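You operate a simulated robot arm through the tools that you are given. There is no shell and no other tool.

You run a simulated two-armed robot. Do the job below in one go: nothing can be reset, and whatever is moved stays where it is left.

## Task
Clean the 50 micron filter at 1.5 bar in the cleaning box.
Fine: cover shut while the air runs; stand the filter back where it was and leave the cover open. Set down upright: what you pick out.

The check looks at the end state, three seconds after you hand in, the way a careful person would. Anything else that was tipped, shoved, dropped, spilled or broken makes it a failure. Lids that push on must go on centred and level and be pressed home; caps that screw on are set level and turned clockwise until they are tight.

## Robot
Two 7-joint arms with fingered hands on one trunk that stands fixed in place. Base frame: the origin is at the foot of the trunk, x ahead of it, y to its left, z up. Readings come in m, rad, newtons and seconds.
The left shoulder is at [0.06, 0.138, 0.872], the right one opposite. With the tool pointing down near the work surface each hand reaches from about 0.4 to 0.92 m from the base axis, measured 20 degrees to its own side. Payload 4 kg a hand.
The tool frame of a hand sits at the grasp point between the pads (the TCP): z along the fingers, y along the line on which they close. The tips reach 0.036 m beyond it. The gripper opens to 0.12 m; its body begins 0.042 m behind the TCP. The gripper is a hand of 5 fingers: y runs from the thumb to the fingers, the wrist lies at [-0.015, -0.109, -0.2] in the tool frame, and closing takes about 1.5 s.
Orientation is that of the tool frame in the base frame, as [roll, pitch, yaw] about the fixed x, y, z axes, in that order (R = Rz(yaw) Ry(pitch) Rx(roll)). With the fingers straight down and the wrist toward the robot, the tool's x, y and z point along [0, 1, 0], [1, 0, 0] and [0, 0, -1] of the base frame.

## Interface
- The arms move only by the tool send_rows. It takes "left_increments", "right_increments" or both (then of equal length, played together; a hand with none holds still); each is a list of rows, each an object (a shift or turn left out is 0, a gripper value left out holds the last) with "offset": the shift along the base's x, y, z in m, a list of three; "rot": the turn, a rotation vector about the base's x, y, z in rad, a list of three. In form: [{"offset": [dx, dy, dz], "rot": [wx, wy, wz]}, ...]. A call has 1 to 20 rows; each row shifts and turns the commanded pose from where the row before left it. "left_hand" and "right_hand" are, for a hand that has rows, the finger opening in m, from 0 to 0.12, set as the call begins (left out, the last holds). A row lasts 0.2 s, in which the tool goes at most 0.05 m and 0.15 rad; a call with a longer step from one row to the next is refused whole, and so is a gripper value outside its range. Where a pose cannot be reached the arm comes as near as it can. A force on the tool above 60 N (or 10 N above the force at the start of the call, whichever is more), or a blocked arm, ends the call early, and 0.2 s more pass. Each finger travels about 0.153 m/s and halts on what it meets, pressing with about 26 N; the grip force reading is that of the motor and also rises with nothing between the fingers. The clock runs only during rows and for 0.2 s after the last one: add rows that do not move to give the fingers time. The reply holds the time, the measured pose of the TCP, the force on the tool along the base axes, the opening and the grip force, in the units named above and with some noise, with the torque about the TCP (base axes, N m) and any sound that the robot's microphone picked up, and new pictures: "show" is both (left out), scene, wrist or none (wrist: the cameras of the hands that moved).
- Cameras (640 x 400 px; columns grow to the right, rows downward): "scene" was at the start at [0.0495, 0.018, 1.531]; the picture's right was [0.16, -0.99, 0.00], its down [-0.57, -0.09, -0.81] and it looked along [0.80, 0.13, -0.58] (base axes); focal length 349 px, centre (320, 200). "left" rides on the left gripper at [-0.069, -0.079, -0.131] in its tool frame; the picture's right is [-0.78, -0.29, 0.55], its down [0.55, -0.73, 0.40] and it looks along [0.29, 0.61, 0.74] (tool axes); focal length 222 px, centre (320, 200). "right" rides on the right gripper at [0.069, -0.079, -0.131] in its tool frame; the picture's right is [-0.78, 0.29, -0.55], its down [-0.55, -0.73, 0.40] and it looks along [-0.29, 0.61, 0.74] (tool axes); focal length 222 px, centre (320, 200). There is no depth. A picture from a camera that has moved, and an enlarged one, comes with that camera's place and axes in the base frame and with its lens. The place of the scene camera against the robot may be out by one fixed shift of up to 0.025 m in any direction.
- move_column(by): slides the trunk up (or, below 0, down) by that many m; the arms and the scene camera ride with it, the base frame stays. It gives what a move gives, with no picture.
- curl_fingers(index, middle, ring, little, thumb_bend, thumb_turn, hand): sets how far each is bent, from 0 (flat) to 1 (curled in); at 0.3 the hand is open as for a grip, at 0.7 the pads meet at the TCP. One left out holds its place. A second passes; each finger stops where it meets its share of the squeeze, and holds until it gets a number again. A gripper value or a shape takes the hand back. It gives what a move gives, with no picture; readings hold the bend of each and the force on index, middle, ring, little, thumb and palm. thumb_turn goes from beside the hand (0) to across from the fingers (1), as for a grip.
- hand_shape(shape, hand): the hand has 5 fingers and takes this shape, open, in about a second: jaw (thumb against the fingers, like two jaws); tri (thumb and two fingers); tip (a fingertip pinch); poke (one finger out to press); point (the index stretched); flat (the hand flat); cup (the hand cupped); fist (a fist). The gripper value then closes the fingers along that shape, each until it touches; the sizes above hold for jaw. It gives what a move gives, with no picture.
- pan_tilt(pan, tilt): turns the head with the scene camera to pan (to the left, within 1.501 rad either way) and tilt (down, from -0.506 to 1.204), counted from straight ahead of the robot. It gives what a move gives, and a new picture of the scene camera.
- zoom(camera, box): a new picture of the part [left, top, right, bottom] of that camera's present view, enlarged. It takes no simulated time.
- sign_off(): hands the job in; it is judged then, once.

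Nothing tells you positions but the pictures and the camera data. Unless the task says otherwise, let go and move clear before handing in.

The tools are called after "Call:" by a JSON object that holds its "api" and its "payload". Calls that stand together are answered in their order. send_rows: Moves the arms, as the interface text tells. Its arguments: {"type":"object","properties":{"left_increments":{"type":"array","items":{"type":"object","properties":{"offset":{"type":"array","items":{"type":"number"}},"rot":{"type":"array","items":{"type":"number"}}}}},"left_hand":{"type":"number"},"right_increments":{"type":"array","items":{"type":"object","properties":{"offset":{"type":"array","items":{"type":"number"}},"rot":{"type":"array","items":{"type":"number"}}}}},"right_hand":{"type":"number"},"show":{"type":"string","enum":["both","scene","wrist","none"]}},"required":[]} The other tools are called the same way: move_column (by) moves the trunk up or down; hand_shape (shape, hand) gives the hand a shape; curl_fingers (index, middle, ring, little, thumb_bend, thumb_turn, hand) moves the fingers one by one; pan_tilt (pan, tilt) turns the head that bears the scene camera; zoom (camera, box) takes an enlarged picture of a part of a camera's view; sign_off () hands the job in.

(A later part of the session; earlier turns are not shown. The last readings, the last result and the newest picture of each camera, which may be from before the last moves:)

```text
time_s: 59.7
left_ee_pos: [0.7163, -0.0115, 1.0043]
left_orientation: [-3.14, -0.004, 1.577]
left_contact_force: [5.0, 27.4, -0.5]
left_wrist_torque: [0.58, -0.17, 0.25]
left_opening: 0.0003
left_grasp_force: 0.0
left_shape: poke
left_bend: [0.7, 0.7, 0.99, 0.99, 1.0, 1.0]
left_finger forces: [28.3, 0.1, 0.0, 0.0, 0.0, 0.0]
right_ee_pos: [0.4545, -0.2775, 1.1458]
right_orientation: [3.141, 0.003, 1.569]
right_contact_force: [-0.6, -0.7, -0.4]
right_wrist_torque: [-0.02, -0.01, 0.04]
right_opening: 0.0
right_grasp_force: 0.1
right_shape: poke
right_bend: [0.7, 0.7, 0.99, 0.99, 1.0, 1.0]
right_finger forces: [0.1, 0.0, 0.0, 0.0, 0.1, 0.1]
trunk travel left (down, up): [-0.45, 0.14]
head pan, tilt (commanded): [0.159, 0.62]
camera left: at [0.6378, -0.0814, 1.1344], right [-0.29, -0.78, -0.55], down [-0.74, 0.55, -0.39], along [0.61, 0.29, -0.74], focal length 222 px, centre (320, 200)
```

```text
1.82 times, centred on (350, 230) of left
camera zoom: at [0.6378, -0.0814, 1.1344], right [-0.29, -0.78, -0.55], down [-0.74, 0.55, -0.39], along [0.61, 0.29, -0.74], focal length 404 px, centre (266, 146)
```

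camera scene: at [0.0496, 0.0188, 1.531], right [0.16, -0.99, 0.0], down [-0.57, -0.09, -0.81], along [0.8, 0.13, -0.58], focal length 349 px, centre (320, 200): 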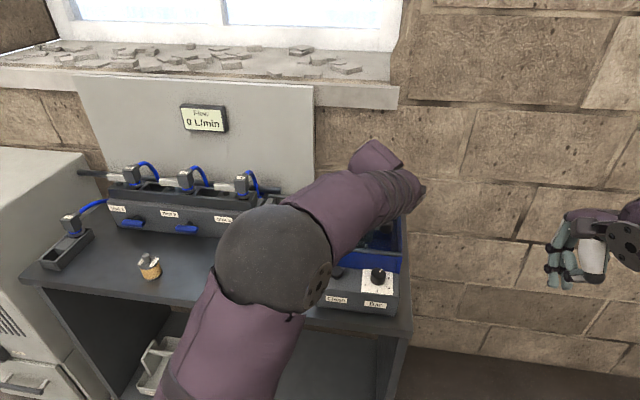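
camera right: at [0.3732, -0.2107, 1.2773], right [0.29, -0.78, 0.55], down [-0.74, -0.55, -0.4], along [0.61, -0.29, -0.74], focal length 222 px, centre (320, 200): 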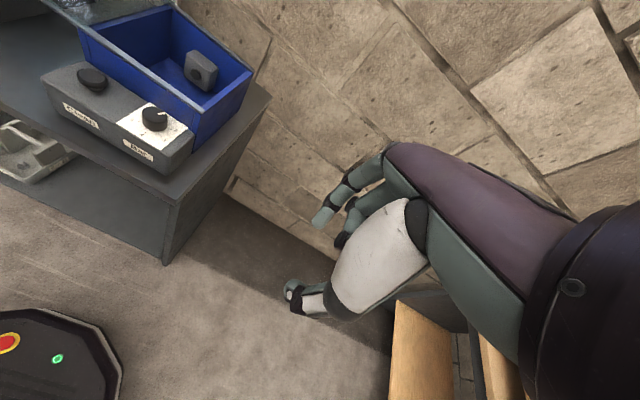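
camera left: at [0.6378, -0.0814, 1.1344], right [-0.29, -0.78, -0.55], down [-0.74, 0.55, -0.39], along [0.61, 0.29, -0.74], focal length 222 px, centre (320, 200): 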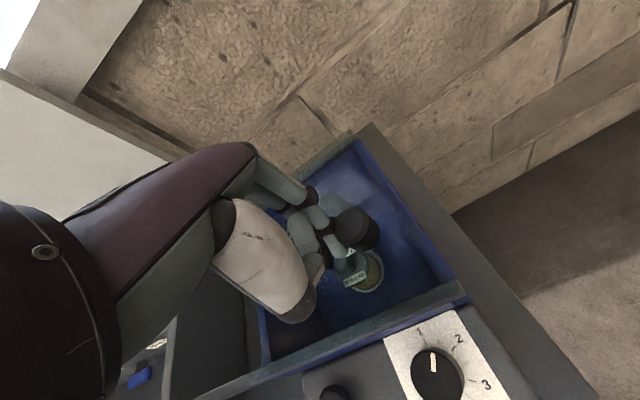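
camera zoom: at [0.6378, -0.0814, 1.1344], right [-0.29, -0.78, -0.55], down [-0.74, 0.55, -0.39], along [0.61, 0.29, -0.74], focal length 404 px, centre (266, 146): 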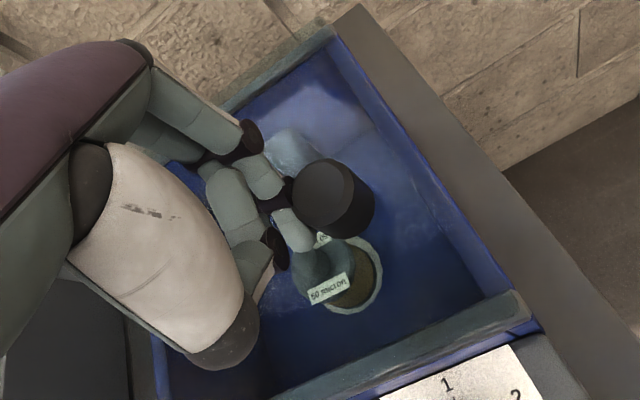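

The cover is shut hard against its stop. I'll back the left hand off, lift it and take it out to the left.

Call:
{"api": "send_rows", "payload": {"left_increments": [{"offset": [0, 0.025, 0]}, {"offset": [0, 0, 0.04]}, {"offset": [0, 0, 0.04]}, {"offset": [0, 0, 0.04]}, {"offset": [-0.02, 0.04, 0.01]}, {"offset": [-0.02, 0.04, 0.01]}, {"offset": [-0.02, 0.04, 0.01]}, {"offset": [-0.02, 0.04, 0]}, {"offset": [-0.02, 0.04, 0]}, {"offset": [-0.02, 0.04, 0]}, {"offset": [-0.01, 0.04, 0]}, {"offset": [0, 0.04, 0]}, {"offset": [0, 0, 0]}], "show": "scene"}}

Call:
{"api": "zoom", "payload": {"camera": "scene", "box": [240, 180, 420, 320]}}

```text
time_s: 62.5
left_ee_pos: [0.5836, 0.3268, 1.1532]
left_orientation: [-3.141, -0.003, 1.571]
left_contact_force: [0.1, 0.2, 0.1]
left_wrist_torque: [-0.03, 0.0, 0.03]
left_opening: 0.0
left_grasp_force: 0.1
left_shape: poke
left_bend: [0.7, 0.7, 0.99, 0.99, 1.0, 1.0]
left_finger forces: [0.1, 0.0, 0.0, 0.1, 0.0, 0.0]
right_ee_pos: [0.4537, -0.2806, 1.1468]
right_orientation: [3.142, 0.0, 1.571]
right_contact_force: [0.3, 0.1, 0.4]
right_wrist_torque: [0.0, 0.0, 0.0]
right_opening: 0.0001
right_grasp_force: 0.0
right_shape: poke
right_bend: [0.7, 0.7, 0.99, 0.99, 1.0, 1.0]
right_finger forces: [0.0, 0.0, 0.0, 0.1, 0.0, 0.0]
trunk travel left (down, up): [-0.45, 0.14]
head pan, tilt (commanded): [0.159, 0.62]
camera scene: at [0.0494, 0.0177, 1.531], right [0.16, -0.99, 0.0], down [-0.57, -0.09, -0.81], along [0.8, 0.13, -0.58], focal length 349 px, centre (320, 200)
```

scene: 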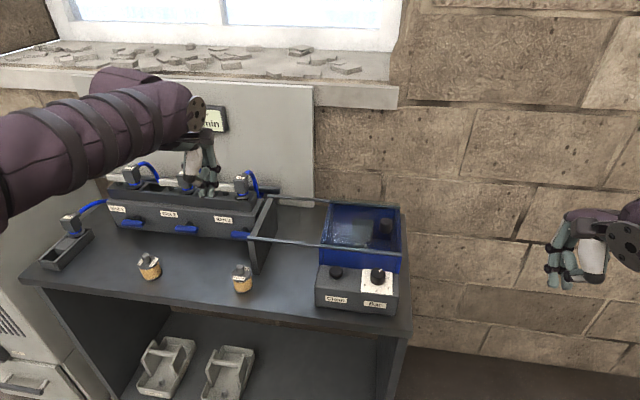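

```text
2.86 times, centred on (330, 250) of scene
camera zoom: at [0.0494, 0.0177, 1.531], right [0.16, -0.99, 0.0], down [-0.57, -0.09, -0.81], along [0.8, 0.13, -0.58], focal length 996 px, centre (291, 57)
```

zoom: 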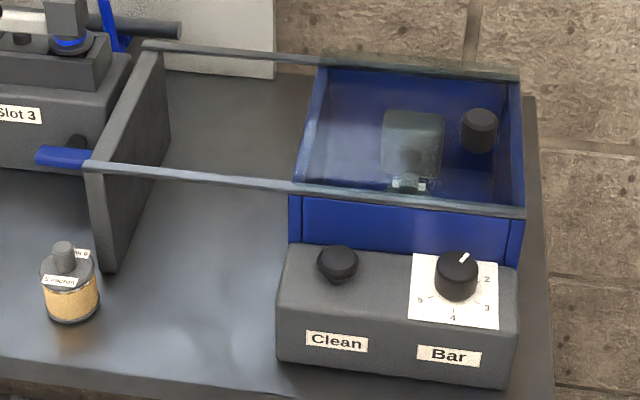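

The cover is back exactly where it was when shut, the filter is inside, and the dial reads 1.5. Now I'll bring the right fingertips above the Clean button at about (0.616, 0.064).

Call:
{"api": "send_rows", "payload": {"right_increments": [{"offset": [0.017, 0.039, 0]}, {"offset": [0.017, 0.039, 0]}, {"offset": [0.017, 0.039, 0]}, {"offset": [0.017, 0.039, 0]}, {"offset": [0.017, 0.039, 0]}, {"offset": [0.017, 0.039, 0]}, {"offset": [0.017, 0.039, 0]}, {"offset": [0.017, 0.039, 0]}, {"offset": [0.0175, 0.041, 0]}, {"offset": [0, 0, -0.04]}, {"offset": [0, 0, -0.04]}, {"offset": [0, 0, -0.04]}, {"offset": [0, 0, 0]}], "show": "both"}}

Call:
{"api": "zoom", "payload": {"camera": "right", "box": [180, 150, 380, 350]}}

Call:
{"api": "zoom", "payload": {"camera": "left", "box": [420, 0, 640, 200]}}

```text
time_s: 65.3
left_ee_pos: [0.585, 0.3258, 1.1529]
left_orientation: [3.141, 0.001, 1.57]
left_contact_force: [0.7, 0.6, 0.0]
left_wrist_torque: [0.01, -0.02, 0.02]
left_opening: 0.0
left_grasp_force: 0.0
left_shape: poke
left_bend: [0.7, 0.7, 0.99, 0.99, 1.0, 1.0]
left_finger forces: [0.0, 0.1, 0.0, 0.1, 0.0, 0.0]
right_ee_pos: [0.603, 0.0746, 1.0273]
right_orientation: [3.141, 0.0, 1.568]
right_contact_force: [0.1, 1.0, 0.3]
right_wrist_torque: [0.01, -0.02, 0.0]
right_opening: 0.0
right_grasp_force: 0.0
right_shape: poke
right_bend: [0.7, 0.7, 0.99, 0.99, 1.0, 1.0]
right_finger forces: [0.1, 0.0, 0.0, 0.0, 0.1, 0.0]
trunk travel left (down, up): [-0.45, 0.14]
head pan, tilt (commanded): [0.159, 0.62]
camera scene: at [0.0494, 0.018, 1.5311], right [0.16, -0.99, 0.0], down [-0.57, -0.09, -0.81], along [0.8, 0.13, -0.58], focal length 349 px, centre (320, 200)
camera right: at [0.5233, 0.1443, 1.159], right [0.29, -0.79, 0.55], down [-0.74, -0.55, -0.4], along [0.61, -0.29, -0.74], focal length 222 px, centre (320, 200)
```

scene: 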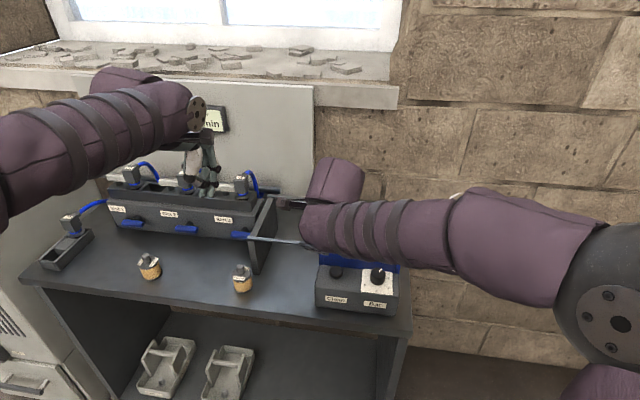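
right: 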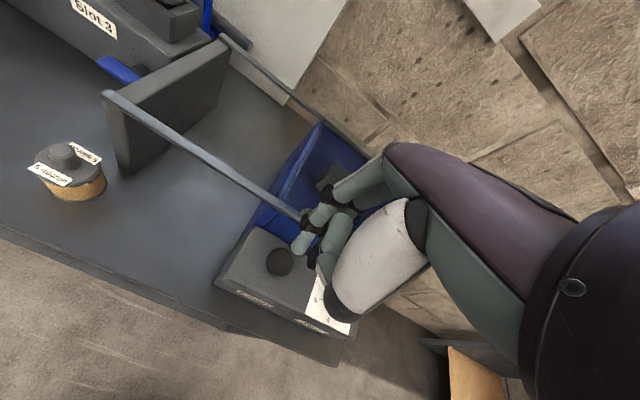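

```text
2.00 times, centred on (280, 250) of right
camera zoom: at [0.5233, 0.1443, 1.159], right [0.29, -0.79, 0.55], down [-0.74, -0.55, -0.4], along [0.61, -0.29, -0.74], focal length 444 px, centre (400, 100)
```

zoom: 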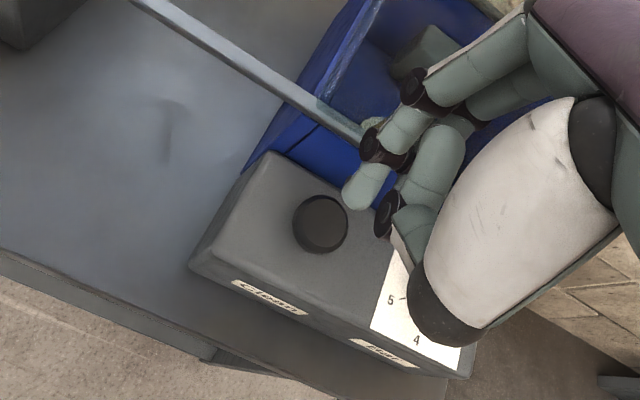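

```text
2.00 times, centred on (530, 100) of left
camera zoom: at [0.5047, 0.2572, 1.2829], right [-0.29, -0.78, -0.55], down [-0.73, 0.55, -0.4], along [0.61, 0.29, -0.74], focal length 444 px, centre (-100, 400)
```

zoom: 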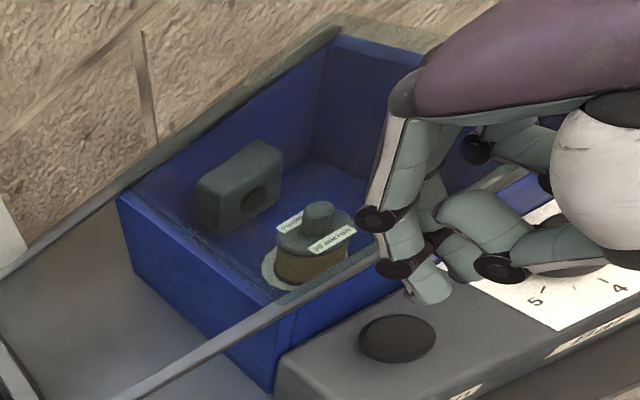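

The button top is at about (0.614, 0.067), so the fingertips need a small shift. I'll align, lower to just above it, then press in small steps while checking force and sound.

Call:
{"api": "send_rows", "payload": {"right_increments": [{"offset": [0.0095, -0.0075, 0]}, {"offset": [0, 0, -0.03]}, {"offset": [0, 0, -0.03]}, {"offset": [0, 0, 0]}], "show": "both"}}

Call:
{"api": "zoom", "payload": {"camera": "left", "box": [480, 60, 640, 200]}}

Call:
{"api": "zoom", "payload": {"camera": "right", "box": [220, 180, 380, 340]}}

```text
time_s: 66.3
left_ee_pos: [0.5841, 0.3257, 1.1524]
left_orientation: [-3.141, 0.0, 1.572]
left_contact_force: [-0.2, -0.1, 0.0]
left_wrist_torque: [0.0, -0.06, 0.01]
left_opening: 0.0
left_grasp_force: 0.0
left_shape: poke
left_bend: [0.7, 0.7, 0.99, 0.99, 1.0, 1.0]
left_finger forces: [0.1, 0.0, 0.0, 0.0, 0.1, 0.0]
right_ee_pos: [0.6148, 0.0669, 0.9684]
right_orientation: [-3.142, 0.0, 1.568]
right_contact_force: [-1.0, -0.2, 0.8]
right_wrist_torque: [0.0, -0.03, 0.02]
right_opening: 0.0002
right_grasp_force: 0.1
right_shape: poke
right_bend: [0.7, 0.7, 0.99, 0.99, 1.0, 1.0]
right_finger forces: [0.1, 0.9, 0.0, 0.1, 0.0, 0.1]
trunk travel left (down, up): [-0.45, 0.14]
head pan, tilt (commanded): [0.159, 0.62]
camera scene: at [0.0495, 0.018, 1.531], right [0.16, -0.99, 0.0], down [-0.57, -0.09, -0.81], along [0.8, 0.13, -0.58], focal length 349 px, centre (320, 200)
camera right: at [0.5339, 0.1369, 1.0979], right [0.29, -0.79, 0.55], down [-0.74, -0.55, -0.4], along [0.61, -0.29, -0.74], focal length 222 px, centre (320, 200)
```

scene: 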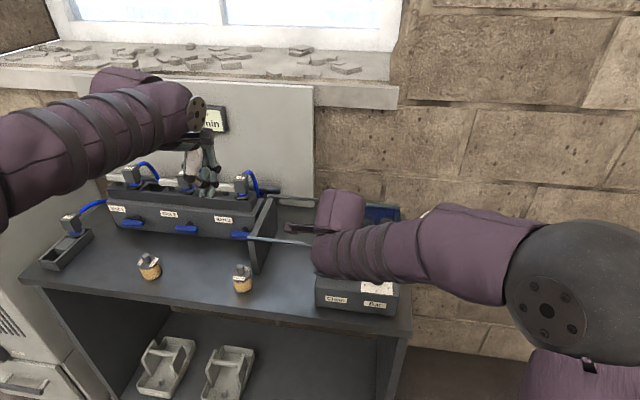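
right: 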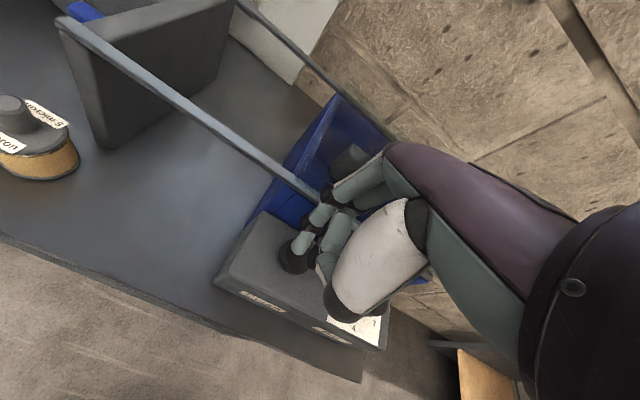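

```text
2.86 times, centred on (560, 130) of left
camera zoom: at [0.5047, 0.2571, 1.2828], right [-0.29, -0.78, -0.55], down [-0.73, 0.55, -0.4], along [0.61, 0.29, -0.74], focal length 635 px, centre (-366, 400)
```

zoom: 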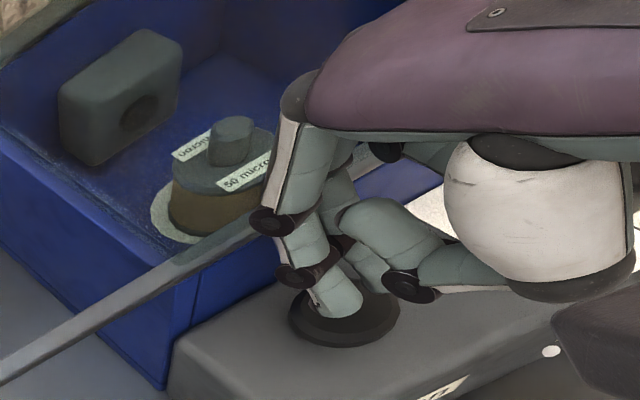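

```text
2.50 times, centred on (300, 260) of right
camera zoom: at [0.5339, 0.1369, 1.0979], right [0.29, -0.79, 0.55], down [-0.74, -0.55, -0.4], along [0.61, -0.29, -0.74], focal length 555 px, centre (370, 50)
```

zoom: 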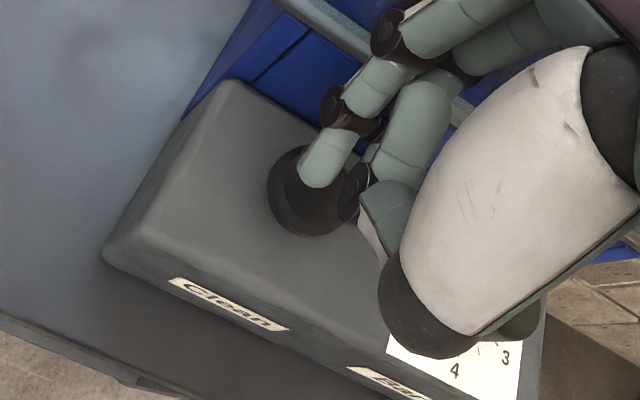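

The fingertips are just touching the button. I'll press down a few millimetres at a time.

Call:
{"api": "send_rows", "payload": {"right_increments": [{"offset": [0, 0, -0.003]}, {"offset": [0, 0, -0.003]}, {"offset": [0, 0, 0]}], "show": "none"}}

```text
time_s: 67.1
left_ee_pos: [0.5831, 0.3249, 1.1539]
left_orientation: [3.139, 0.0, 1.571]
left_contact_force: [-1.0, 0.2, 0.3]
left_wrist_torque: [0.01, 0.01, -0.06]
left_opening: 0.0
left_grasp_force: 0.0
left_shape: poke
left_bend: [0.7, 0.7, 0.99, 0.99, 1.0, 1.0]
left_finger forces: [0.0, 0.0, 0.0, 0.0, 0.0, 0.0]
right_ee_pos: [0.613, 0.0681, 0.9627]
right_orientation: [3.14, 0.001, 1.571]
right_contact_force: [-5.9, 0.8, 9.2]
right_wrist_torque: [-0.05, -0.41, -0.02]
right_opening: 0.0
right_grasp_force: 0.0
right_shape: poke
right_bend: [0.7, 0.7, 0.99, 0.99, 1.0, 1.0]
right_finger forces: [0.1, 11.0, 0.1, 0.1, 0.0, 0.1]
trunk travel left (down, up): [-0.45, 0.14]
head pan, tilt (commanded): [0.159, 0.62]
```

That contact isn't the button. The torque shows the middle finger's knuckle resting on the front rail. I'll lift, turn the hand −90° so the knuckles point away from the box, and try again.

Call:
{"api": "send_rows", "payload": {"right_increments": [{"offset": [0, 0, 0.03]}, {"offset": [0, 0, 0.04]}, {"rot": [0, 0, -0.143]}, {"rot": [0, 0, -0.143]}, {"rot": [0, 0, -0.143]}, {"rot": [0, 0, -0.143]}, {"rot": [0, 0, -0.143]}, {"rot": [0, 0, -0.143]}, {"rot": [0, 0, -0.143]}, {"rot": [0, 0, -0.143]}, {"rot": [0, 0, -0.143]}, {"rot": [0, 0, -0.143]}, {"rot": [0, 0, -0.14]}, {"offset": [0, 0, 0]}], "show": "both"}}

Call:
{"api": "zoom", "payload": {"camera": "left", "box": [440, 20, 640, 200]}}

Call:
{"api": "zoom", "payload": {"camera": "right", "box": [160, 130, 400, 370]}}

```text
time_s: 70.1
left_ee_pos: [0.5831, 0.3251, 1.1521]
left_orientation: [-3.141, 0.001, 1.571]
left_contact_force: [-0.4, 0.3, -0.9]
left_wrist_torque: [-0.02, 0.04, 0.0]
left_opening: 0.0
left_grasp_force: 0.1
left_shape: poke
left_bend: [0.7, 0.7, 0.99, 0.99, 1.0, 1.0]
left_finger forces: [0.1, 0.0, 0.0, 0.1, 0.0, 0.0]
right_ee_pos: [0.6147, 0.066, 1.0309]
right_orientation: [-3.141, 0.001, -0.001]
right_contact_force: [-0.2, -0.5, 0.3]
right_wrist_torque: [-0.01, -0.04, -0.02]
right_opening: 0.0002
right_grasp_force: 0.1
right_shape: poke
right_bend: [0.7, 0.7, 0.99, 0.99, 1.0, 1.0]
right_finger forces: [0.0, 0.1, 0.0, 0.1, 0.0, 0.1]
trunk travel left (down, up): [-0.45, 0.14]
head pan, tilt (commanded): [0.159, 0.62]
camera scene: at [0.0494, 0.0181, 1.531], right [0.16, -0.99, 0.0], down [-0.57, -0.09, -0.81], along [0.8, 0.13, -0.58], focal length 349 px, centre (320, 200)
camera right: at [0.6829, 0.1465, 1.162], right [-0.79, -0.29, 0.55], down [-0.55, 0.74, -0.4], along [-0.29, -0.61, -0.74], focal length 222 px, centre (320, 200)
```

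scene: 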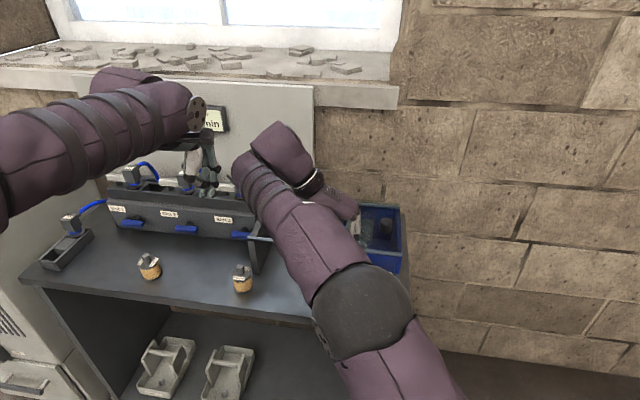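
right: 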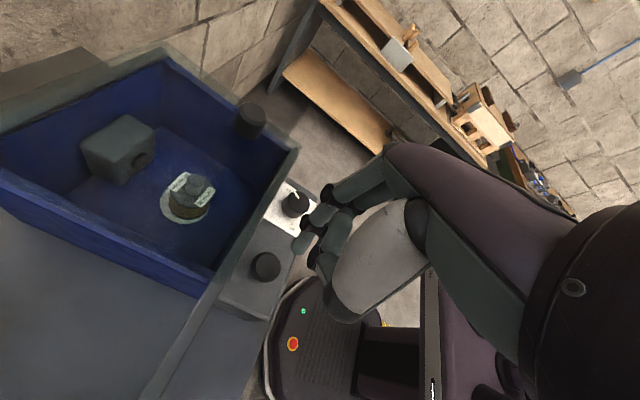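

```text
2.22 times, centred on (540, 110) of left
camera zoom: at [0.5047, 0.2572, 1.2828], right [-0.29, -0.78, -0.55], down [-0.73, 0.55, -0.4], along [0.61, 0.29, -0.74], focal length 494 px, centre (-169, 400)
```

zoom: 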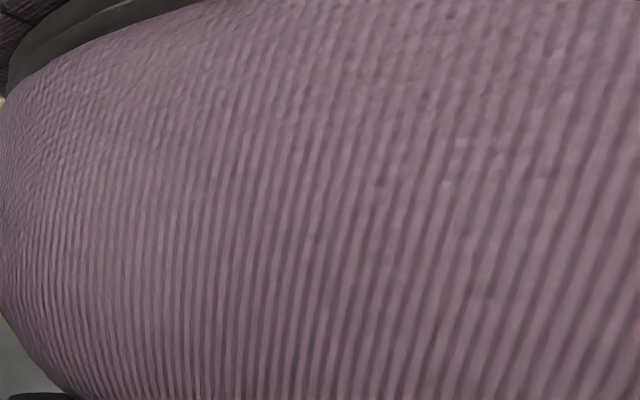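

```text
1.67 times, centred on (280, 250) of right
camera zoom: at [0.6829, 0.1465, 1.162], right [-0.79, -0.29, 0.55], down [-0.55, 0.74, -0.4], along [-0.29, -0.61, -0.74], focal length 370 px, centre (387, 117)
```

zoom: 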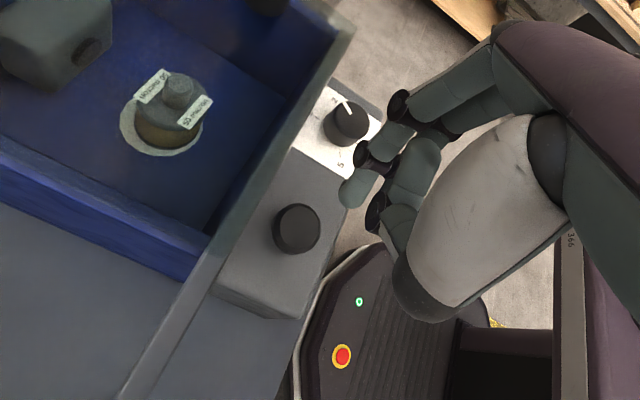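

The index tip is now right over the button, with the knuckles clear of the rail. The right forearm is close to the left hand, so I'll move the left hand farther left first, then lower.

Call:
{"api": "send_rows", "payload": {"left_increments": [{"offset": [-0.01, 0.04, 0]}, {"offset": [-0.01, 0.04, 0]}, {"offset": [-0.01, 0.04, 0]}, {"offset": [-0.01, 0.03, 0]}, {"offset": [0, 0, 0]}], "show": "none"}}

Call:
{"api": "send_rows", "payload": {"right_increments": [{"offset": [0, 0.002, -0.03]}, {"offset": [0, 0, -0.025]}, {"offset": [0, 0, -0.008]}, {"offset": [0, 0, 0]}], "show": "wrist"}}

Call:
{"api": "zoom", "payload": {"camera": "right", "box": [200, 150, 380, 330]}}

```text
time_s: 71.3
left_ee_pos: [0.5435, 0.4773, 1.1554]
left_orientation: [3.142, -0.001, 1.569]
left_contact_force: [-1.4, -0.5, 0.9]
left_wrist_torque: [0.01, 0.03, 0.0]
left_opening: 0.0
left_grasp_force: 0.0
left_shape: poke
left_bend: [0.7, 0.7, 0.99, 0.99, 1.0, 1.0]
left_finger forces: [0.1, 0.0, 0.1, 0.0, 0.1, 0.0]
right_ee_pos: [0.6148, 0.0665, 1.0305]
right_orientation: [3.141, 0.001, 0.0]
right_contact_force: [0.4, -0.3, 0.8]
right_wrist_torque: [0.0, -0.02, 0.01]
right_opening: 0.0001
right_grasp_force: 0.0
right_shape: poke
right_bend: [0.7, 0.7, 0.99, 0.99, 1.0, 1.0]
right_finger forces: [0.0, 0.0, 0.0, 0.1, 0.0, 0.0]
trunk travel left (down, up): [-0.45, 0.14]
head pan, tilt (commanded): [0.159, 0.62]
```

```text
time_s: 72.3
left_ee_pos: [0.5421, 0.4771, 1.1557]
left_orientation: [-3.141, 0.0, 1.571]
left_contact_force: [0.5, -0.1, -0.8]
left_wrist_torque: [0.01, -0.03, 0.02]
left_opening: 0.0002
left_grasp_force: 0.1
left_shape: poke
left_bend: [0.7, 0.7, 0.99, 0.99, 1.0, 1.0]
left_finger forces: [0.0, 0.1, 0.0, 0.0, 0.0, 0.0]
right_ee_pos: [0.6143, 0.0682, 0.9691]
right_orientation: [-3.141, 0.0, 0.0]
right_contact_force: [-0.2, 0.7, 0.5]
right_wrist_torque: [-0.01, 0.0, -0.03]
right_opening: 0.0
right_grasp_force: 0.1
right_shape: poke
right_bend: [0.7, 0.7, 0.99, 0.99, 1.0, 1.0]
right_finger forces: [0.0, 0.0, 0.0, 0.1, 0.0, 0.0]
trunk travel left (down, up): [-0.45, 0.14]
head pan, tilt (commanded): [0.159, 0.62]
camera right: at [0.6832, 0.1478, 1.0992], right [-0.78, -0.29, 0.55], down [-0.55, 0.74, -0.4], along [-0.29, -0.61, -0.74], focal length 222 px, centre (320, 200)
```

right: 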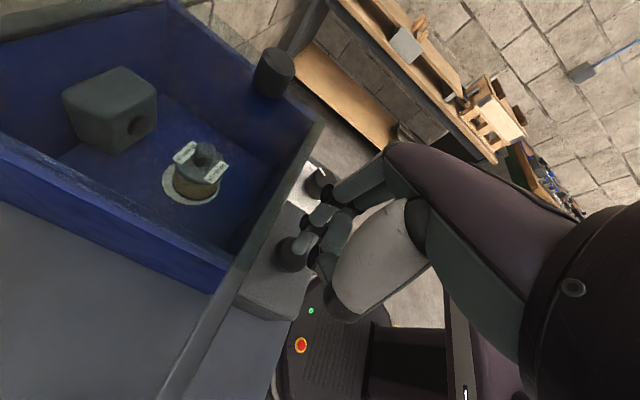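

```text
2.22 times, centred on (290, 240) of right
camera zoom: at [0.6832, 0.1478, 1.0992], right [-0.78, -0.29, 0.55], down [-0.55, 0.74, -0.4], along [-0.29, -0.61, -0.74], focal length 494 px, centre (387, 111)
```

zoom: 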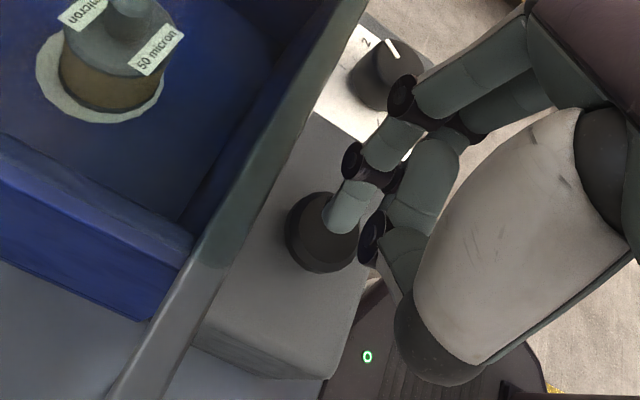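

The index tip is centred over the button. I'll press down in small steps.

Call:
{"api": "send_rows", "payload": {"right_increments": [{"offset": [0, 0, -0.004]}, {"offset": [0, 0, -0.004]}, {"offset": [0, 0, -0.003]}, {"offset": [0, 0, 0]}], "show": "none"}}

```text
time_s: 73.3
left_ee_pos: [0.5426, 0.4778, 1.1588]
left_orientation: [-3.141, 0.0, 1.571]
left_contact_force: [-1.1, 0.1, -1.1]
left_wrist_torque: [0.04, 0.0, -0.01]
left_opening: 0.0001
left_grasp_force: 0.1
left_shape: poke
left_bend: [0.7, 0.7, 0.99, 0.99, 1.0, 1.0]
left_finger forces: [0.0, 0.1, 0.1, 0.0, 0.1, 0.0]
right_ee_pos: [0.6144, 0.0689, 0.9571]
right_orientation: [3.141, -0.001, 0.0]
right_contact_force: [0.4, 0.6, 0.1]
right_wrist_torque: [0.0, 0.0, 0.02]
right_opening: 0.0
right_grasp_force: 0.0
right_shape: poke
right_bend: [0.7, 0.7, 0.99, 0.99, 1.0, 1.0]
right_finger forces: [0.1, 0.0, 0.0, 0.1, 0.0, 0.0]
trunk travel left (down, up): [-0.45, 0.14]
head pan, tilt (commanded): [0.159, 0.62]
```

There's no contact yet, so I'll keep going.

Call:
{"api": "send_rows", "payload": {"right_increments": [{"offset": [0, 0, -0.003]}, {"offset": [0, 0, -0.003]}, {"offset": [0, 0, 0]}], "show": "none"}}

```text
time_s: 74.1
left_ee_pos: [0.5421, 0.4757, 1.1564]
left_orientation: [3.141, -0.001, 1.57]
left_contact_force: [0.3, -0.2, 0.8]
left_wrist_torque: [0.01, 0.01, 0.0]
left_opening: 0.0
left_grasp_force: 0.0
left_shape: poke
left_bend: [0.7, 0.7, 0.99, 0.99, 1.0, 1.0]
left_finger forces: [0.0, 0.0, 0.0, 0.0, 0.0, 0.1]
right_ee_pos: [0.6141, 0.0684, 0.9515]
right_orientation: [-3.14, 0.0, 0.0]
right_contact_force: [1.0, 0.3, 2.2]
right_wrist_torque: [0.0, -0.09, 0.03]
right_opening: 0.0
right_grasp_force: 0.0
right_shape: poke
right_bend: [0.7, 0.7, 0.99, 0.99, 1.0, 1.0]
right_finger forces: [2.5, 0.0, 0.0, 0.1, 0.1, 0.0]
trunk travel left (down, up): [-0.45, 0.14]
head pan, tilt (commanded): [0.159, 0.62]
```

The index has touched the button with 2.5 N. I'll press further and hold.

Call:
{"api": "send_rows", "payload": {"right_increments": [{"offset": [0, 0, -0.003]}, {"offset": [0, 0, -0.003]}, {"offset": [0, 0, 0]}], "show": "scene"}}

```text
time_s: 74.9
left_ee_pos: [0.5421, 0.4759, 1.1563]
left_orientation: [3.14, -0.001, 1.572]
left_contact_force: [0.9, -0.9, -0.4]
left_wrist_torque: [-0.01, 0.02, 0.02]
left_opening: 0.0001
left_grasp_force: 0.2
left_shape: poke
left_bend: [0.7, 0.7, 0.99, 0.99, 1.0, 1.0]
left_finger forces: [0.0, 0.1, 0.0, 0.1, 0.0, 0.0]
right_ee_pos: [0.6141, 0.0692, 0.9461]
right_orientation: [-3.141, -0.001, -0.001]
right_contact_force: [1.5, -1.3, 11.7]
right_wrist_torque: [-0.08, -0.12, 0.01]
right_opening: 0.0
right_grasp_force: 0.0
right_shape: poke
right_bend: [0.7, 0.7, 0.99, 0.99, 1.0, 1.0]
right_finger forces: [11.9, 0.1, 0.1, 0.1, 0.0, 0.0]
trunk travel left (down, up): [-0.45, 0.14]
head pan, tilt (commanded): [0.159, 0.62]
heard: click
camera scene: at [0.0488, 0.0179, 1.5312], right [0.16, -0.99, 0.0], down [-0.57, -0.09, -0.81], along [0.8, 0.13, -0.58], focal length 349 px, centre (320, 200)
```

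scene: 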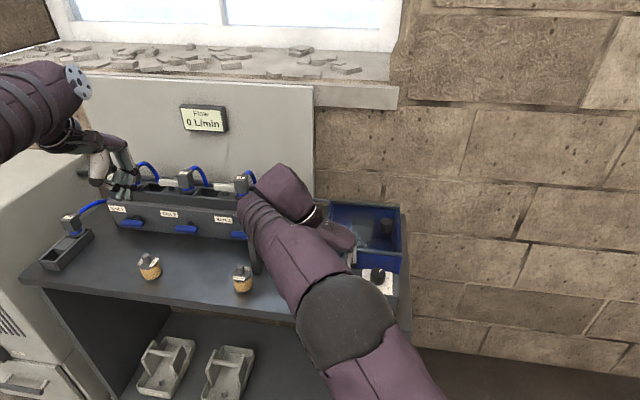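

I heard a click. I'll hold still and listen for air.

Call:
{"api": "send_rows", "payload": {"right_increments": [{"offset": [0, 0, 0]}, {"offset": [0, 0, 0]}, {"offset": [0, 0, 0]}, {"offset": [0, 0, 0]}, {"offset": [0, 0, 0]}], "show": "wrist"}}

Call:
{"api": "zoom", "payload": {"camera": "right", "box": [0, 0, 380, 260]}}

```text
time_s: 76.1
left_ee_pos: [0.542, 0.4756, 1.1574]
left_orientation: [3.139, 0.0, 1.57]
left_contact_force: [-0.2, 0.2, -0.2]
left_wrist_torque: [0.01, 0.0, 0.04]
left_opening: 0.0001
left_grasp_force: 0.1
left_shape: poke
left_bend: [0.7, 0.7, 0.99, 0.99, 1.0, 1.0]
left_finger forces: [0.0, 0.0, 0.1, 0.0, 0.1, 0.1]
right_ee_pos: [0.6141, 0.0689, 0.9467]
right_orientation: [3.14, -0.002, -0.001]
right_contact_force: [5.2, -2.1, 16.9]
right_wrist_torque: [-0.07, -0.3, 0.01]
right_opening: 0.0001
right_grasp_force: 0.0
right_shape: poke
right_bend: [0.7, 0.7, 0.99, 0.99, 1.0, 1.0]
right_finger forces: [16.5, 0.1, 0.0, 0.1, 0.0, 0.0]
trunk travel left (down, up): [-0.45, 0.14]
head pan, tilt (commanded): [0.159, 0.62]
camera right: at [0.6824, 0.1482, 1.0777], right [-0.79, -0.29, 0.55], down [-0.55, 0.74, -0.4], along [-0.29, -0.61, -0.74], focal length 222 px, centre (320, 200)
```

right: 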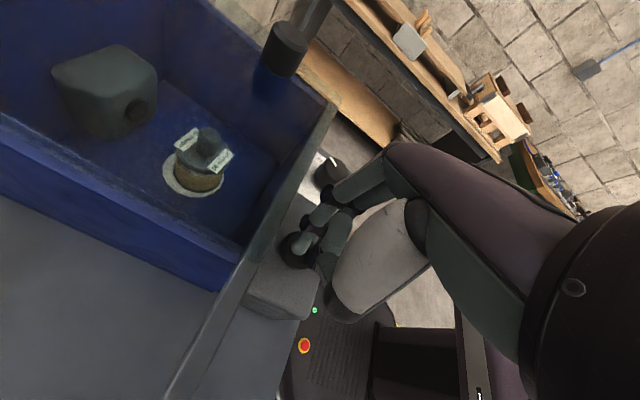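

```text
1.54 times, centred on (190, 130) of right
camera zoom: at [0.6824, 0.1482, 1.0777], right [-0.79, -0.29, 0.55], down [-0.55, 0.74, -0.4], along [-0.29, -0.61, -0.74], focal length 342 px, centre (520, 308)
```

zoom: 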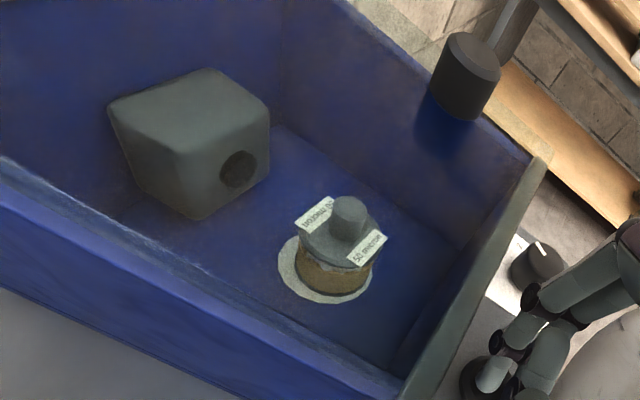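

I only heard the click. I'll check the flow display and the box for signs of air.

Call:
{"api": "zoom", "payload": {"camera": "scene", "box": [170, 95, 240, 139]}}

Call:
{"api": "zoom", "payload": {"camera": "scene", "box": [300, 190, 420, 300]}}

Call:
{"api": "zoom", "payload": {"camera": "right", "box": [270, 140, 370, 290]}}

```text
9.09 times, centred on (205, 117) of scene
camera zoom: at [0.0488, 0.0178, 1.5311], right [0.16, -0.99, 0.0], down [-0.57, -0.09, -0.81], along [0.8, 0.13, -0.58], focal length 3171 px, centre (1366, 954)
```

zoom: 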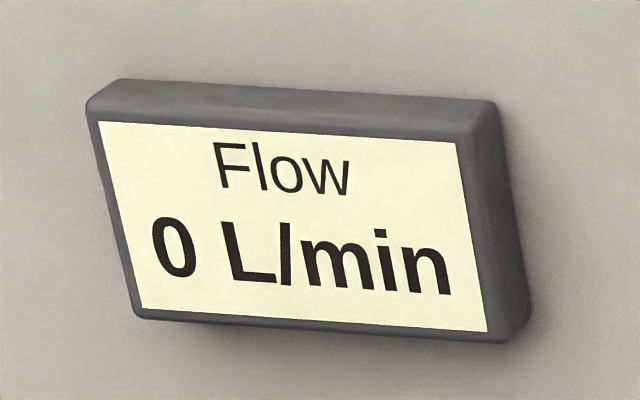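

```text
3.64 times, centred on (360, 245) of scene
camera zoom: at [0.0488, 0.0178, 1.5311], right [0.16, -0.99, 0.0], down [-0.57, -0.09, -0.81], along [0.8, 0.13, -0.58], focal length 1268 px, centre (174, 36)
```

zoom: 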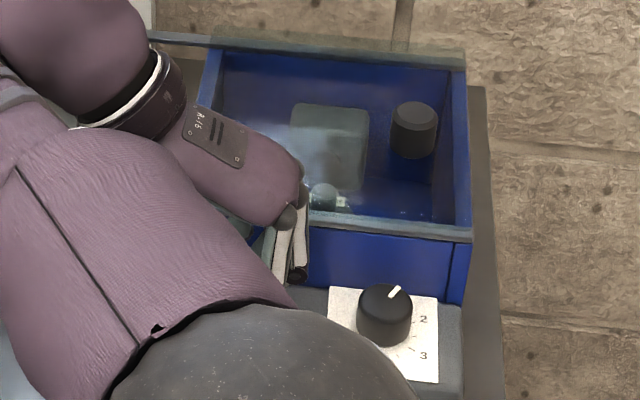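

```text
2.67 times, centred on (320, 215) of right
camera zoom: at [0.6824, 0.1482, 1.0777], right [-0.79, -0.29, 0.55], down [-0.55, 0.74, -0.4], along [-0.29, -0.61, -0.74], focal length 592 px, centre (320, 160)
```

zoom: 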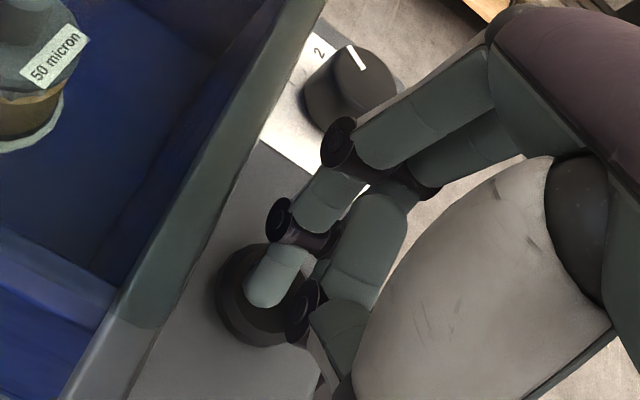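

The flow still reads 0, which may be for the slot lines only. I'll press a bit deeper in case the button has more travel.

Call:
{"api": "send_rows", "payload": {"right_increments": [{"offset": [0, 0, -0.002]}, {"offset": [0, 0, -0.002]}, {"offset": [0, 0, 0]}, {"offset": [0, 0, 0]}, {"offset": [0, 0, 0]}], "show": "none"}}

```text
time_s: 77.3
left_ee_pos: [0.541, 0.4766, 1.1583]
left_orientation: [3.14, 0.0, 1.57]
left_contact_force: [0.2, 1.2, -0.3]
left_wrist_torque: [0.01, 0.0, -0.04]
left_opening: 0.0
left_grasp_force: 0.1
left_shape: poke
left_bend: [0.7, 0.7, 0.99, 0.99, 1.0, 1.0]
left_finger forces: [0.0, 0.0, 0.0, 0.0, 0.0, 0.0]
right_ee_pos: [0.6139, 0.0677, 0.9453]
right_orientation: [3.14, -0.007, 0.0]
right_contact_force: [5.8, -4.8, 35.2]
right_wrist_torque: [-0.15, -0.38, -0.04]
right_opening: 0.0002
right_grasp_force: 0.1
right_shape: poke
right_bend: [0.7, 0.7, 0.99, 0.99, 1.0, 1.0]
right_finger forces: [32.1, 2.7, 0.1, 0.0, 0.0, 0.0]
trunk travel left (down, up): [-0.45, 0.14]
head pan, tilt (commanded): [0.159, 0.62]
```

The button is bottomed at 35 N. I'll release it and listen.

Call:
{"api": "send_rows", "payload": {"right_increments": [{"offset": [0, 0, 0.006]}, {"offset": [0, 0, 0.006]}, {"offset": [0, 0, 0.008]}, {"offset": [0, 0, 0]}, {"offset": [0, 0, 0]}, {"offset": [0, 0, 0]}], "show": "wrist"}}

Call:
{"api": "zoom", "payload": {"camera": "right", "box": [0, 0, 380, 260]}}

```text
time_s: 78.7
left_ee_pos: [0.5424, 0.4764, 1.1557]
left_orientation: [-3.141, 0.0, 1.571]
left_contact_force: [-0.7, -0.1, -0.6]
left_wrist_torque: [0.02, 0.0, 0.01]
left_opening: 0.0
left_grasp_force: 0.0
left_shape: poke
left_bend: [0.7, 0.7, 0.99, 0.99, 1.0, 1.0]
left_finger forces: [0.0, 0.1, 0.1, 0.0, 0.1, 0.0]
right_ee_pos: [0.6144, 0.0698, 0.9608]
right_orientation: [-3.141, 0.0, -0.001]
right_contact_force: [0.0, 1.1, -0.2]
right_wrist_torque: [0.03, -0.03, 0.0]
right_opening: 0.0
right_grasp_force: 0.1
right_shape: poke
right_bend: [0.7, 0.7, 0.99, 0.99, 1.0, 1.0]
right_finger forces: [0.0, 0.1, 0.0, 0.0, 0.0, 0.0]
trunk travel left (down, up): [-0.45, 0.14]
head pan, tilt (commanded): [0.159, 0.62]
camera right: at [0.6831, 0.1491, 1.0918], right [-0.78, -0.29, 0.55], down [-0.55, 0.73, -0.4], along [-0.29, -0.61, -0.74], focal length 222 px, centre (320, 200)
```

right: 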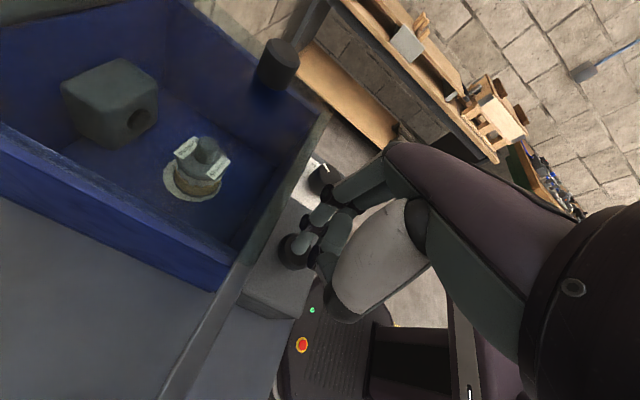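

```text
1.54 times, centred on (190, 130) of right
camera zoom: at [0.6831, 0.1491, 1.0918], right [-0.78, -0.29, 0.55], down [-0.55, 0.73, -0.4], along [-0.29, -0.61, -0.74], focal length 342 px, centre (520, 308)
```

zoom: 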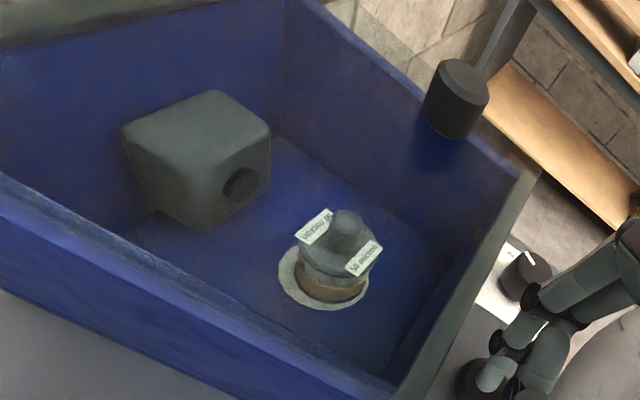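

The filter's media seems paler now. I'll look closer and give it a bit more time.

Call:
{"api": "zoom", "payload": {"camera": "right", "box": [150, 120, 250, 210]}}

Call:
{"api": "send_rows", "payload": {"right_increments": [{"offset": [0, 0, 0]}, {"offset": [0, 0, 0]}, {"offset": [0, 0, 0]}, {"offset": [0, 0, 0]}, {"offset": [0, 0, 0]}, {"offset": [0, 0, 0]}, {"offset": [0, 0, 0]}, {"offset": [0, 0, 0]}], "show": "none"}}

Call:
{"api": "zoom", "payload": {"camera": "right", "box": [150, 120, 250, 210]}}

```text
4.44 times, centred on (200, 165) of right
camera zoom: at [0.6831, 0.1491, 1.0918], right [-0.78, -0.29, 0.55], down [-0.55, 0.73, -0.4], along [-0.29, -0.61, -0.74], focal length 987 px, centre (853, 356)
```

zoom: 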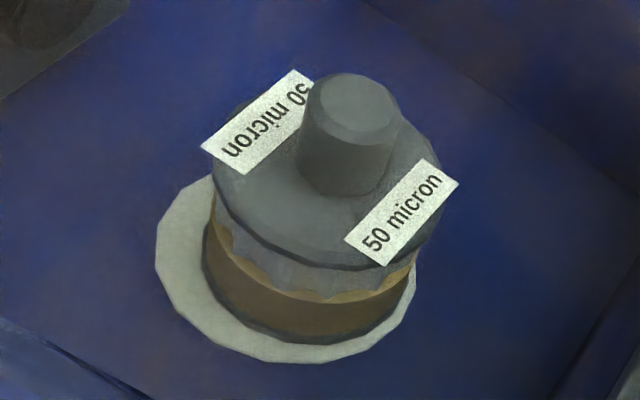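

```text
time_s: 80.5
left_ee_pos: [0.5432, 0.4759, 1.1566]
left_orientation: [3.142, 0.0, 1.569]
left_contact_force: [0.7, -0.4, -0.4]
left_wrist_torque: [-0.02, 0.0, 0.03]
left_opening: 0.0001
left_grasp_force: 0.2
left_shape: poke
left_bend: [0.7, 0.7, 0.99, 0.99, 1.0, 1.0]
left_finger forces: [0.1, 0.0, 0.0, 0.0, 0.0, 0.0]
right_ee_pos: [0.6142, 0.0698, 0.9621]
right_orientation: [3.141, 0.0, 0.0]
right_contact_force: [-0.2, -1.0, 0.4]
right_wrist_torque: [0.02, 0.02, 0.0]
right_opening: 0.0
right_grasp_force: 0.0
right_shape: poke
right_bend: [0.7, 0.7, 0.99, 0.99, 1.0, 1.0]
right_finger forces: [0.0, 0.0, 0.1, 0.0, 0.0, 0.0]
trunk travel left (down, up): [-0.45, 0.14]
head pan, tilt (commanded): [0.159, 0.62]
```

```text
4.44 times, centred on (200, 165) of right
camera zoom: at [0.6831, 0.1491, 1.0919], right [-0.78, -0.29, 0.55], down [-0.55, 0.73, -0.4], along [-0.29, -0.61, -0.74], focal length 987 px, centre (853, 356)
```

zoom: 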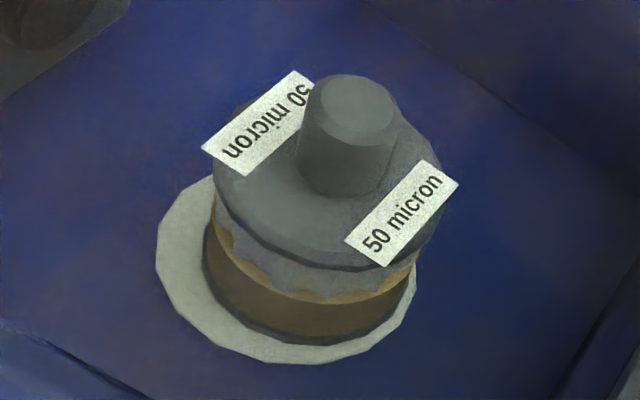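

There's a grey band at the top of the media that stopped growing after release, so the air probably runs only while the button is held. I'll press again, hold, and compare.

Call:
{"api": "send_rows", "payload": {"right_increments": [{"offset": [0, 0, -0.008]}, {"offset": [0, 0, -0.006]}, {"offset": [0, 0, -0.003]}, {"offset": [0, 0, 0]}, {"offset": [0, 0, 0]}], "show": "none"}}

Call:
{"api": "zoom", "payload": {"camera": "right", "box": [150, 110, 250, 200]}}

Call:
{"api": "zoom", "payload": {"camera": "scene", "box": [300, 190, 420, 300]}}

```text
time_s: 81.7
left_ee_pos: [0.5413, 0.4774, 1.158]
left_orientation: [3.14, 0.0, 1.571]
left_contact_force: [0.7, -0.6, 0.2]
left_wrist_torque: [0.01, -0.01, 0.04]
left_opening: 0.0
left_grasp_force: 0.0
left_shape: poke
left_bend: [0.7, 0.7, 0.99, 0.99, 1.0, 1.0]
left_finger forces: [0.0, 0.1, 0.0, 0.0, 0.1, 0.0]
right_ee_pos: [0.614, 0.0682, 0.9449]
right_orientation: [3.141, -0.005, 0.0]
right_contact_force: [5.1, -1.6, 21.6]
right_wrist_torque: [-0.07, -0.32, 0.02]
right_opening: 0.0
right_grasp_force: 0.0
right_shape: poke
right_bend: [0.7, 0.7, 0.99, 0.99, 1.0, 1.0]
right_finger forces: [21.0, 0.1, 0.0, 0.0, 0.0, 0.0]
trunk travel left (down, up): [-0.45, 0.14]
head pan, tilt (commanded): [0.159, 0.62]
heard: click
```

```text
4.44 times, centred on (200, 155) of right
camera zoom: at [0.6824, 0.1487, 1.0772], right [-0.79, -0.29, 0.54], down [-0.55, 0.74, -0.4], along [-0.28, -0.61, -0.74], focal length 987 px, centre (853, 400)
```

zoom: 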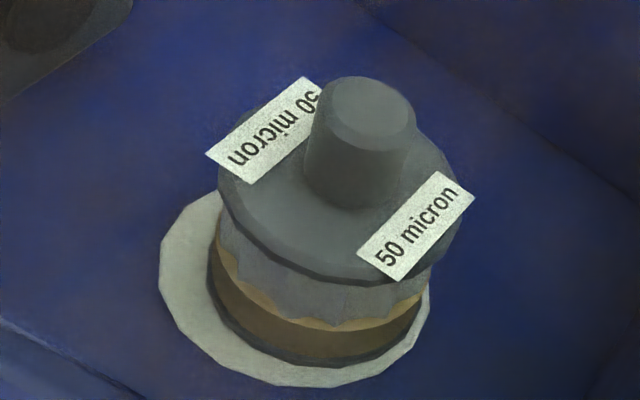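

```text
3.64 times, centred on (360, 245) of scene
camera zoom: at [0.0485, 0.0178, 1.5313], right [0.16, -0.99, 0.0], down [-0.57, -0.09, -0.81], along [0.8, 0.13, -0.58], focal length 1268 px, centre (174, 36)
```

zoom: 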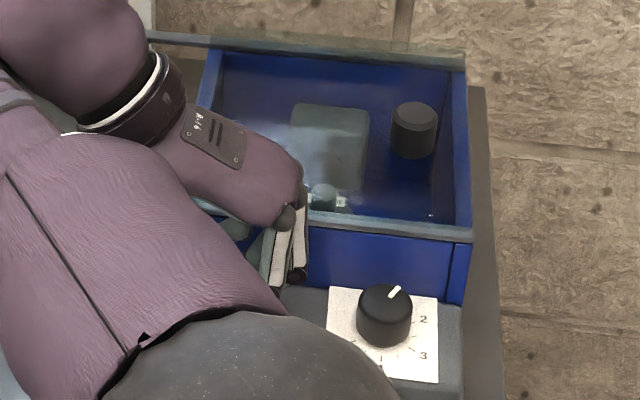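

The clean grey band has grown, so the air does run while the button is held. I'll keep holding and watch it.

Call:
{"api": "send_rows", "payload": {"right_increments": [{"offset": [0, 0, 0]}, {"offset": [0, 0, 0]}, {"offset": [0, 0, 0]}, {"offset": [0, 0, 0]}, {"offset": [0, 0, 0]}, {"offset": [0, 0, 0]}], "show": "none"}}

Call:
{"api": "zoom", "payload": {"camera": "right", "box": [150, 110, 250, 200]}}

```text
time_s: 83.1
left_ee_pos: [0.5424, 0.4765, 1.1582]
left_orientation: [3.14, 0.001, 1.572]
left_contact_force: [-0.4, 0.4, -0.5]
left_wrist_torque: [-0.01, 0.01, 0.02]
left_opening: 0.0
left_grasp_force: 0.1
left_shape: poke
left_bend: [0.7, 0.7, 0.99, 0.99, 1.0, 1.0]
left_finger forces: [0.1, 0.0, 0.1, 0.0, 0.1, 0.0]
right_ee_pos: [0.6125, 0.0688, 0.9452]
right_orientation: [3.14, -0.004, 0.001]
right_contact_force: [7.1, -1.0, 26.9]
right_wrist_torque: [-0.04, -0.38, -0.01]
right_opening: 0.0
right_grasp_force: 0.0
right_shape: poke
right_bend: [0.7, 0.7, 0.99, 0.99, 1.0, 1.0]
right_finger forces: [26.3, 0.5, 0.0, 0.1, 0.0, 0.0]
trunk travel left (down, up): [-0.45, 0.14]
head pan, tilt (commanded): [0.159, 0.62]
```

```text
4.44 times, centred on (200, 155) of right
camera zoom: at [0.682, 0.1489, 1.0762], right [-0.79, -0.29, 0.55], down [-0.55, 0.73, -0.4], along [-0.28, -0.61, -0.74], focal length 987 px, centre (853, 400)
```

zoom: 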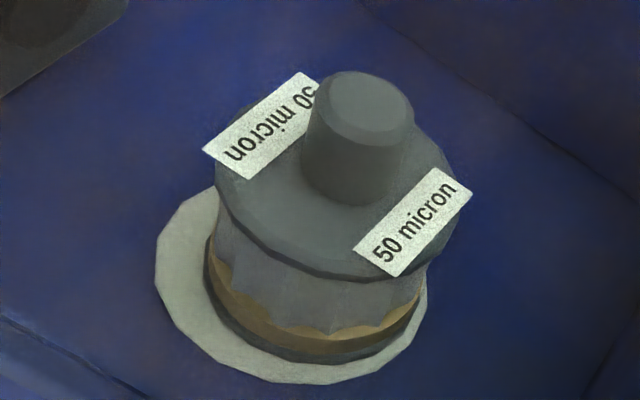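

About a third of the dirt layer is left, so I'll keep holding.

Call:
{"api": "send_rows", "payload": {"right_increments": [{"offset": [0, 0, 0]}, {"offset": [0, 0, 0]}, {"offset": [0, 0, 0]}, {"offset": [0, 0, 0]}, {"offset": [0, 0, 0]}, {"offset": [0, 0, 0]}], "show": "none"}}

Call:
{"api": "zoom", "payload": {"camera": "right", "box": [150, 110, 250, 200]}}

```text
time_s: 84.5
left_ee_pos: [0.5412, 0.4759, 1.1566]
left_orientation: [3.139, 0.0, 1.569]
left_contact_force: [-0.1, 0.3, 0.4]
left_wrist_torque: [0.02, 0.02, 0.0]
left_opening: 0.0001
left_grasp_force: 0.0
left_shape: poke
left_bend: [0.7, 0.7, 0.99, 0.99, 1.0, 1.0]
left_finger forces: [0.1, 0.1, 0.0, 0.1, 0.0, 0.0]
right_ee_pos: [0.6134, 0.0689, 0.9442]
right_orientation: [3.141, -0.004, 0.001]
right_contact_force: [7.3, -0.6, 28.0]
right_wrist_torque: [-0.09, -0.39, -0.04]
right_opening: 0.0
right_grasp_force: 0.1
right_shape: poke
right_bend: [0.7, 0.7, 0.99, 0.99, 1.0, 1.0]
right_finger forces: [26.4, 0.6, 0.0, 0.0, 0.0, 0.1]
trunk travel left (down, up): [-0.45, 0.14]
head pan, tilt (commanded): [0.159, 0.62]
```

```text
4.44 times, centred on (200, 155) of right
camera zoom: at [0.682, 0.1489, 1.0761], right [-0.79, -0.29, 0.55], down [-0.55, 0.73, -0.4], along [-0.28, -0.61, -0.74], focal length 987 px, centre (853, 400)
```

zoom: 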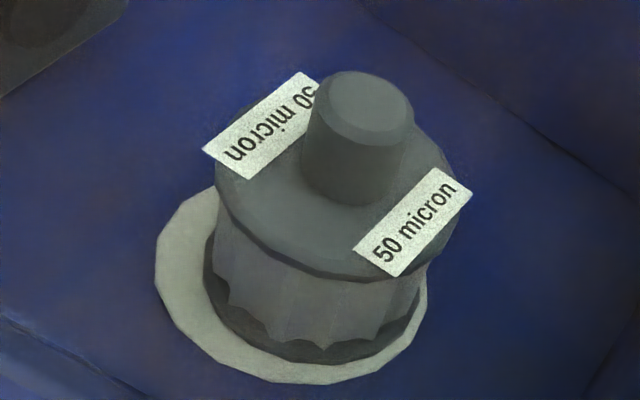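

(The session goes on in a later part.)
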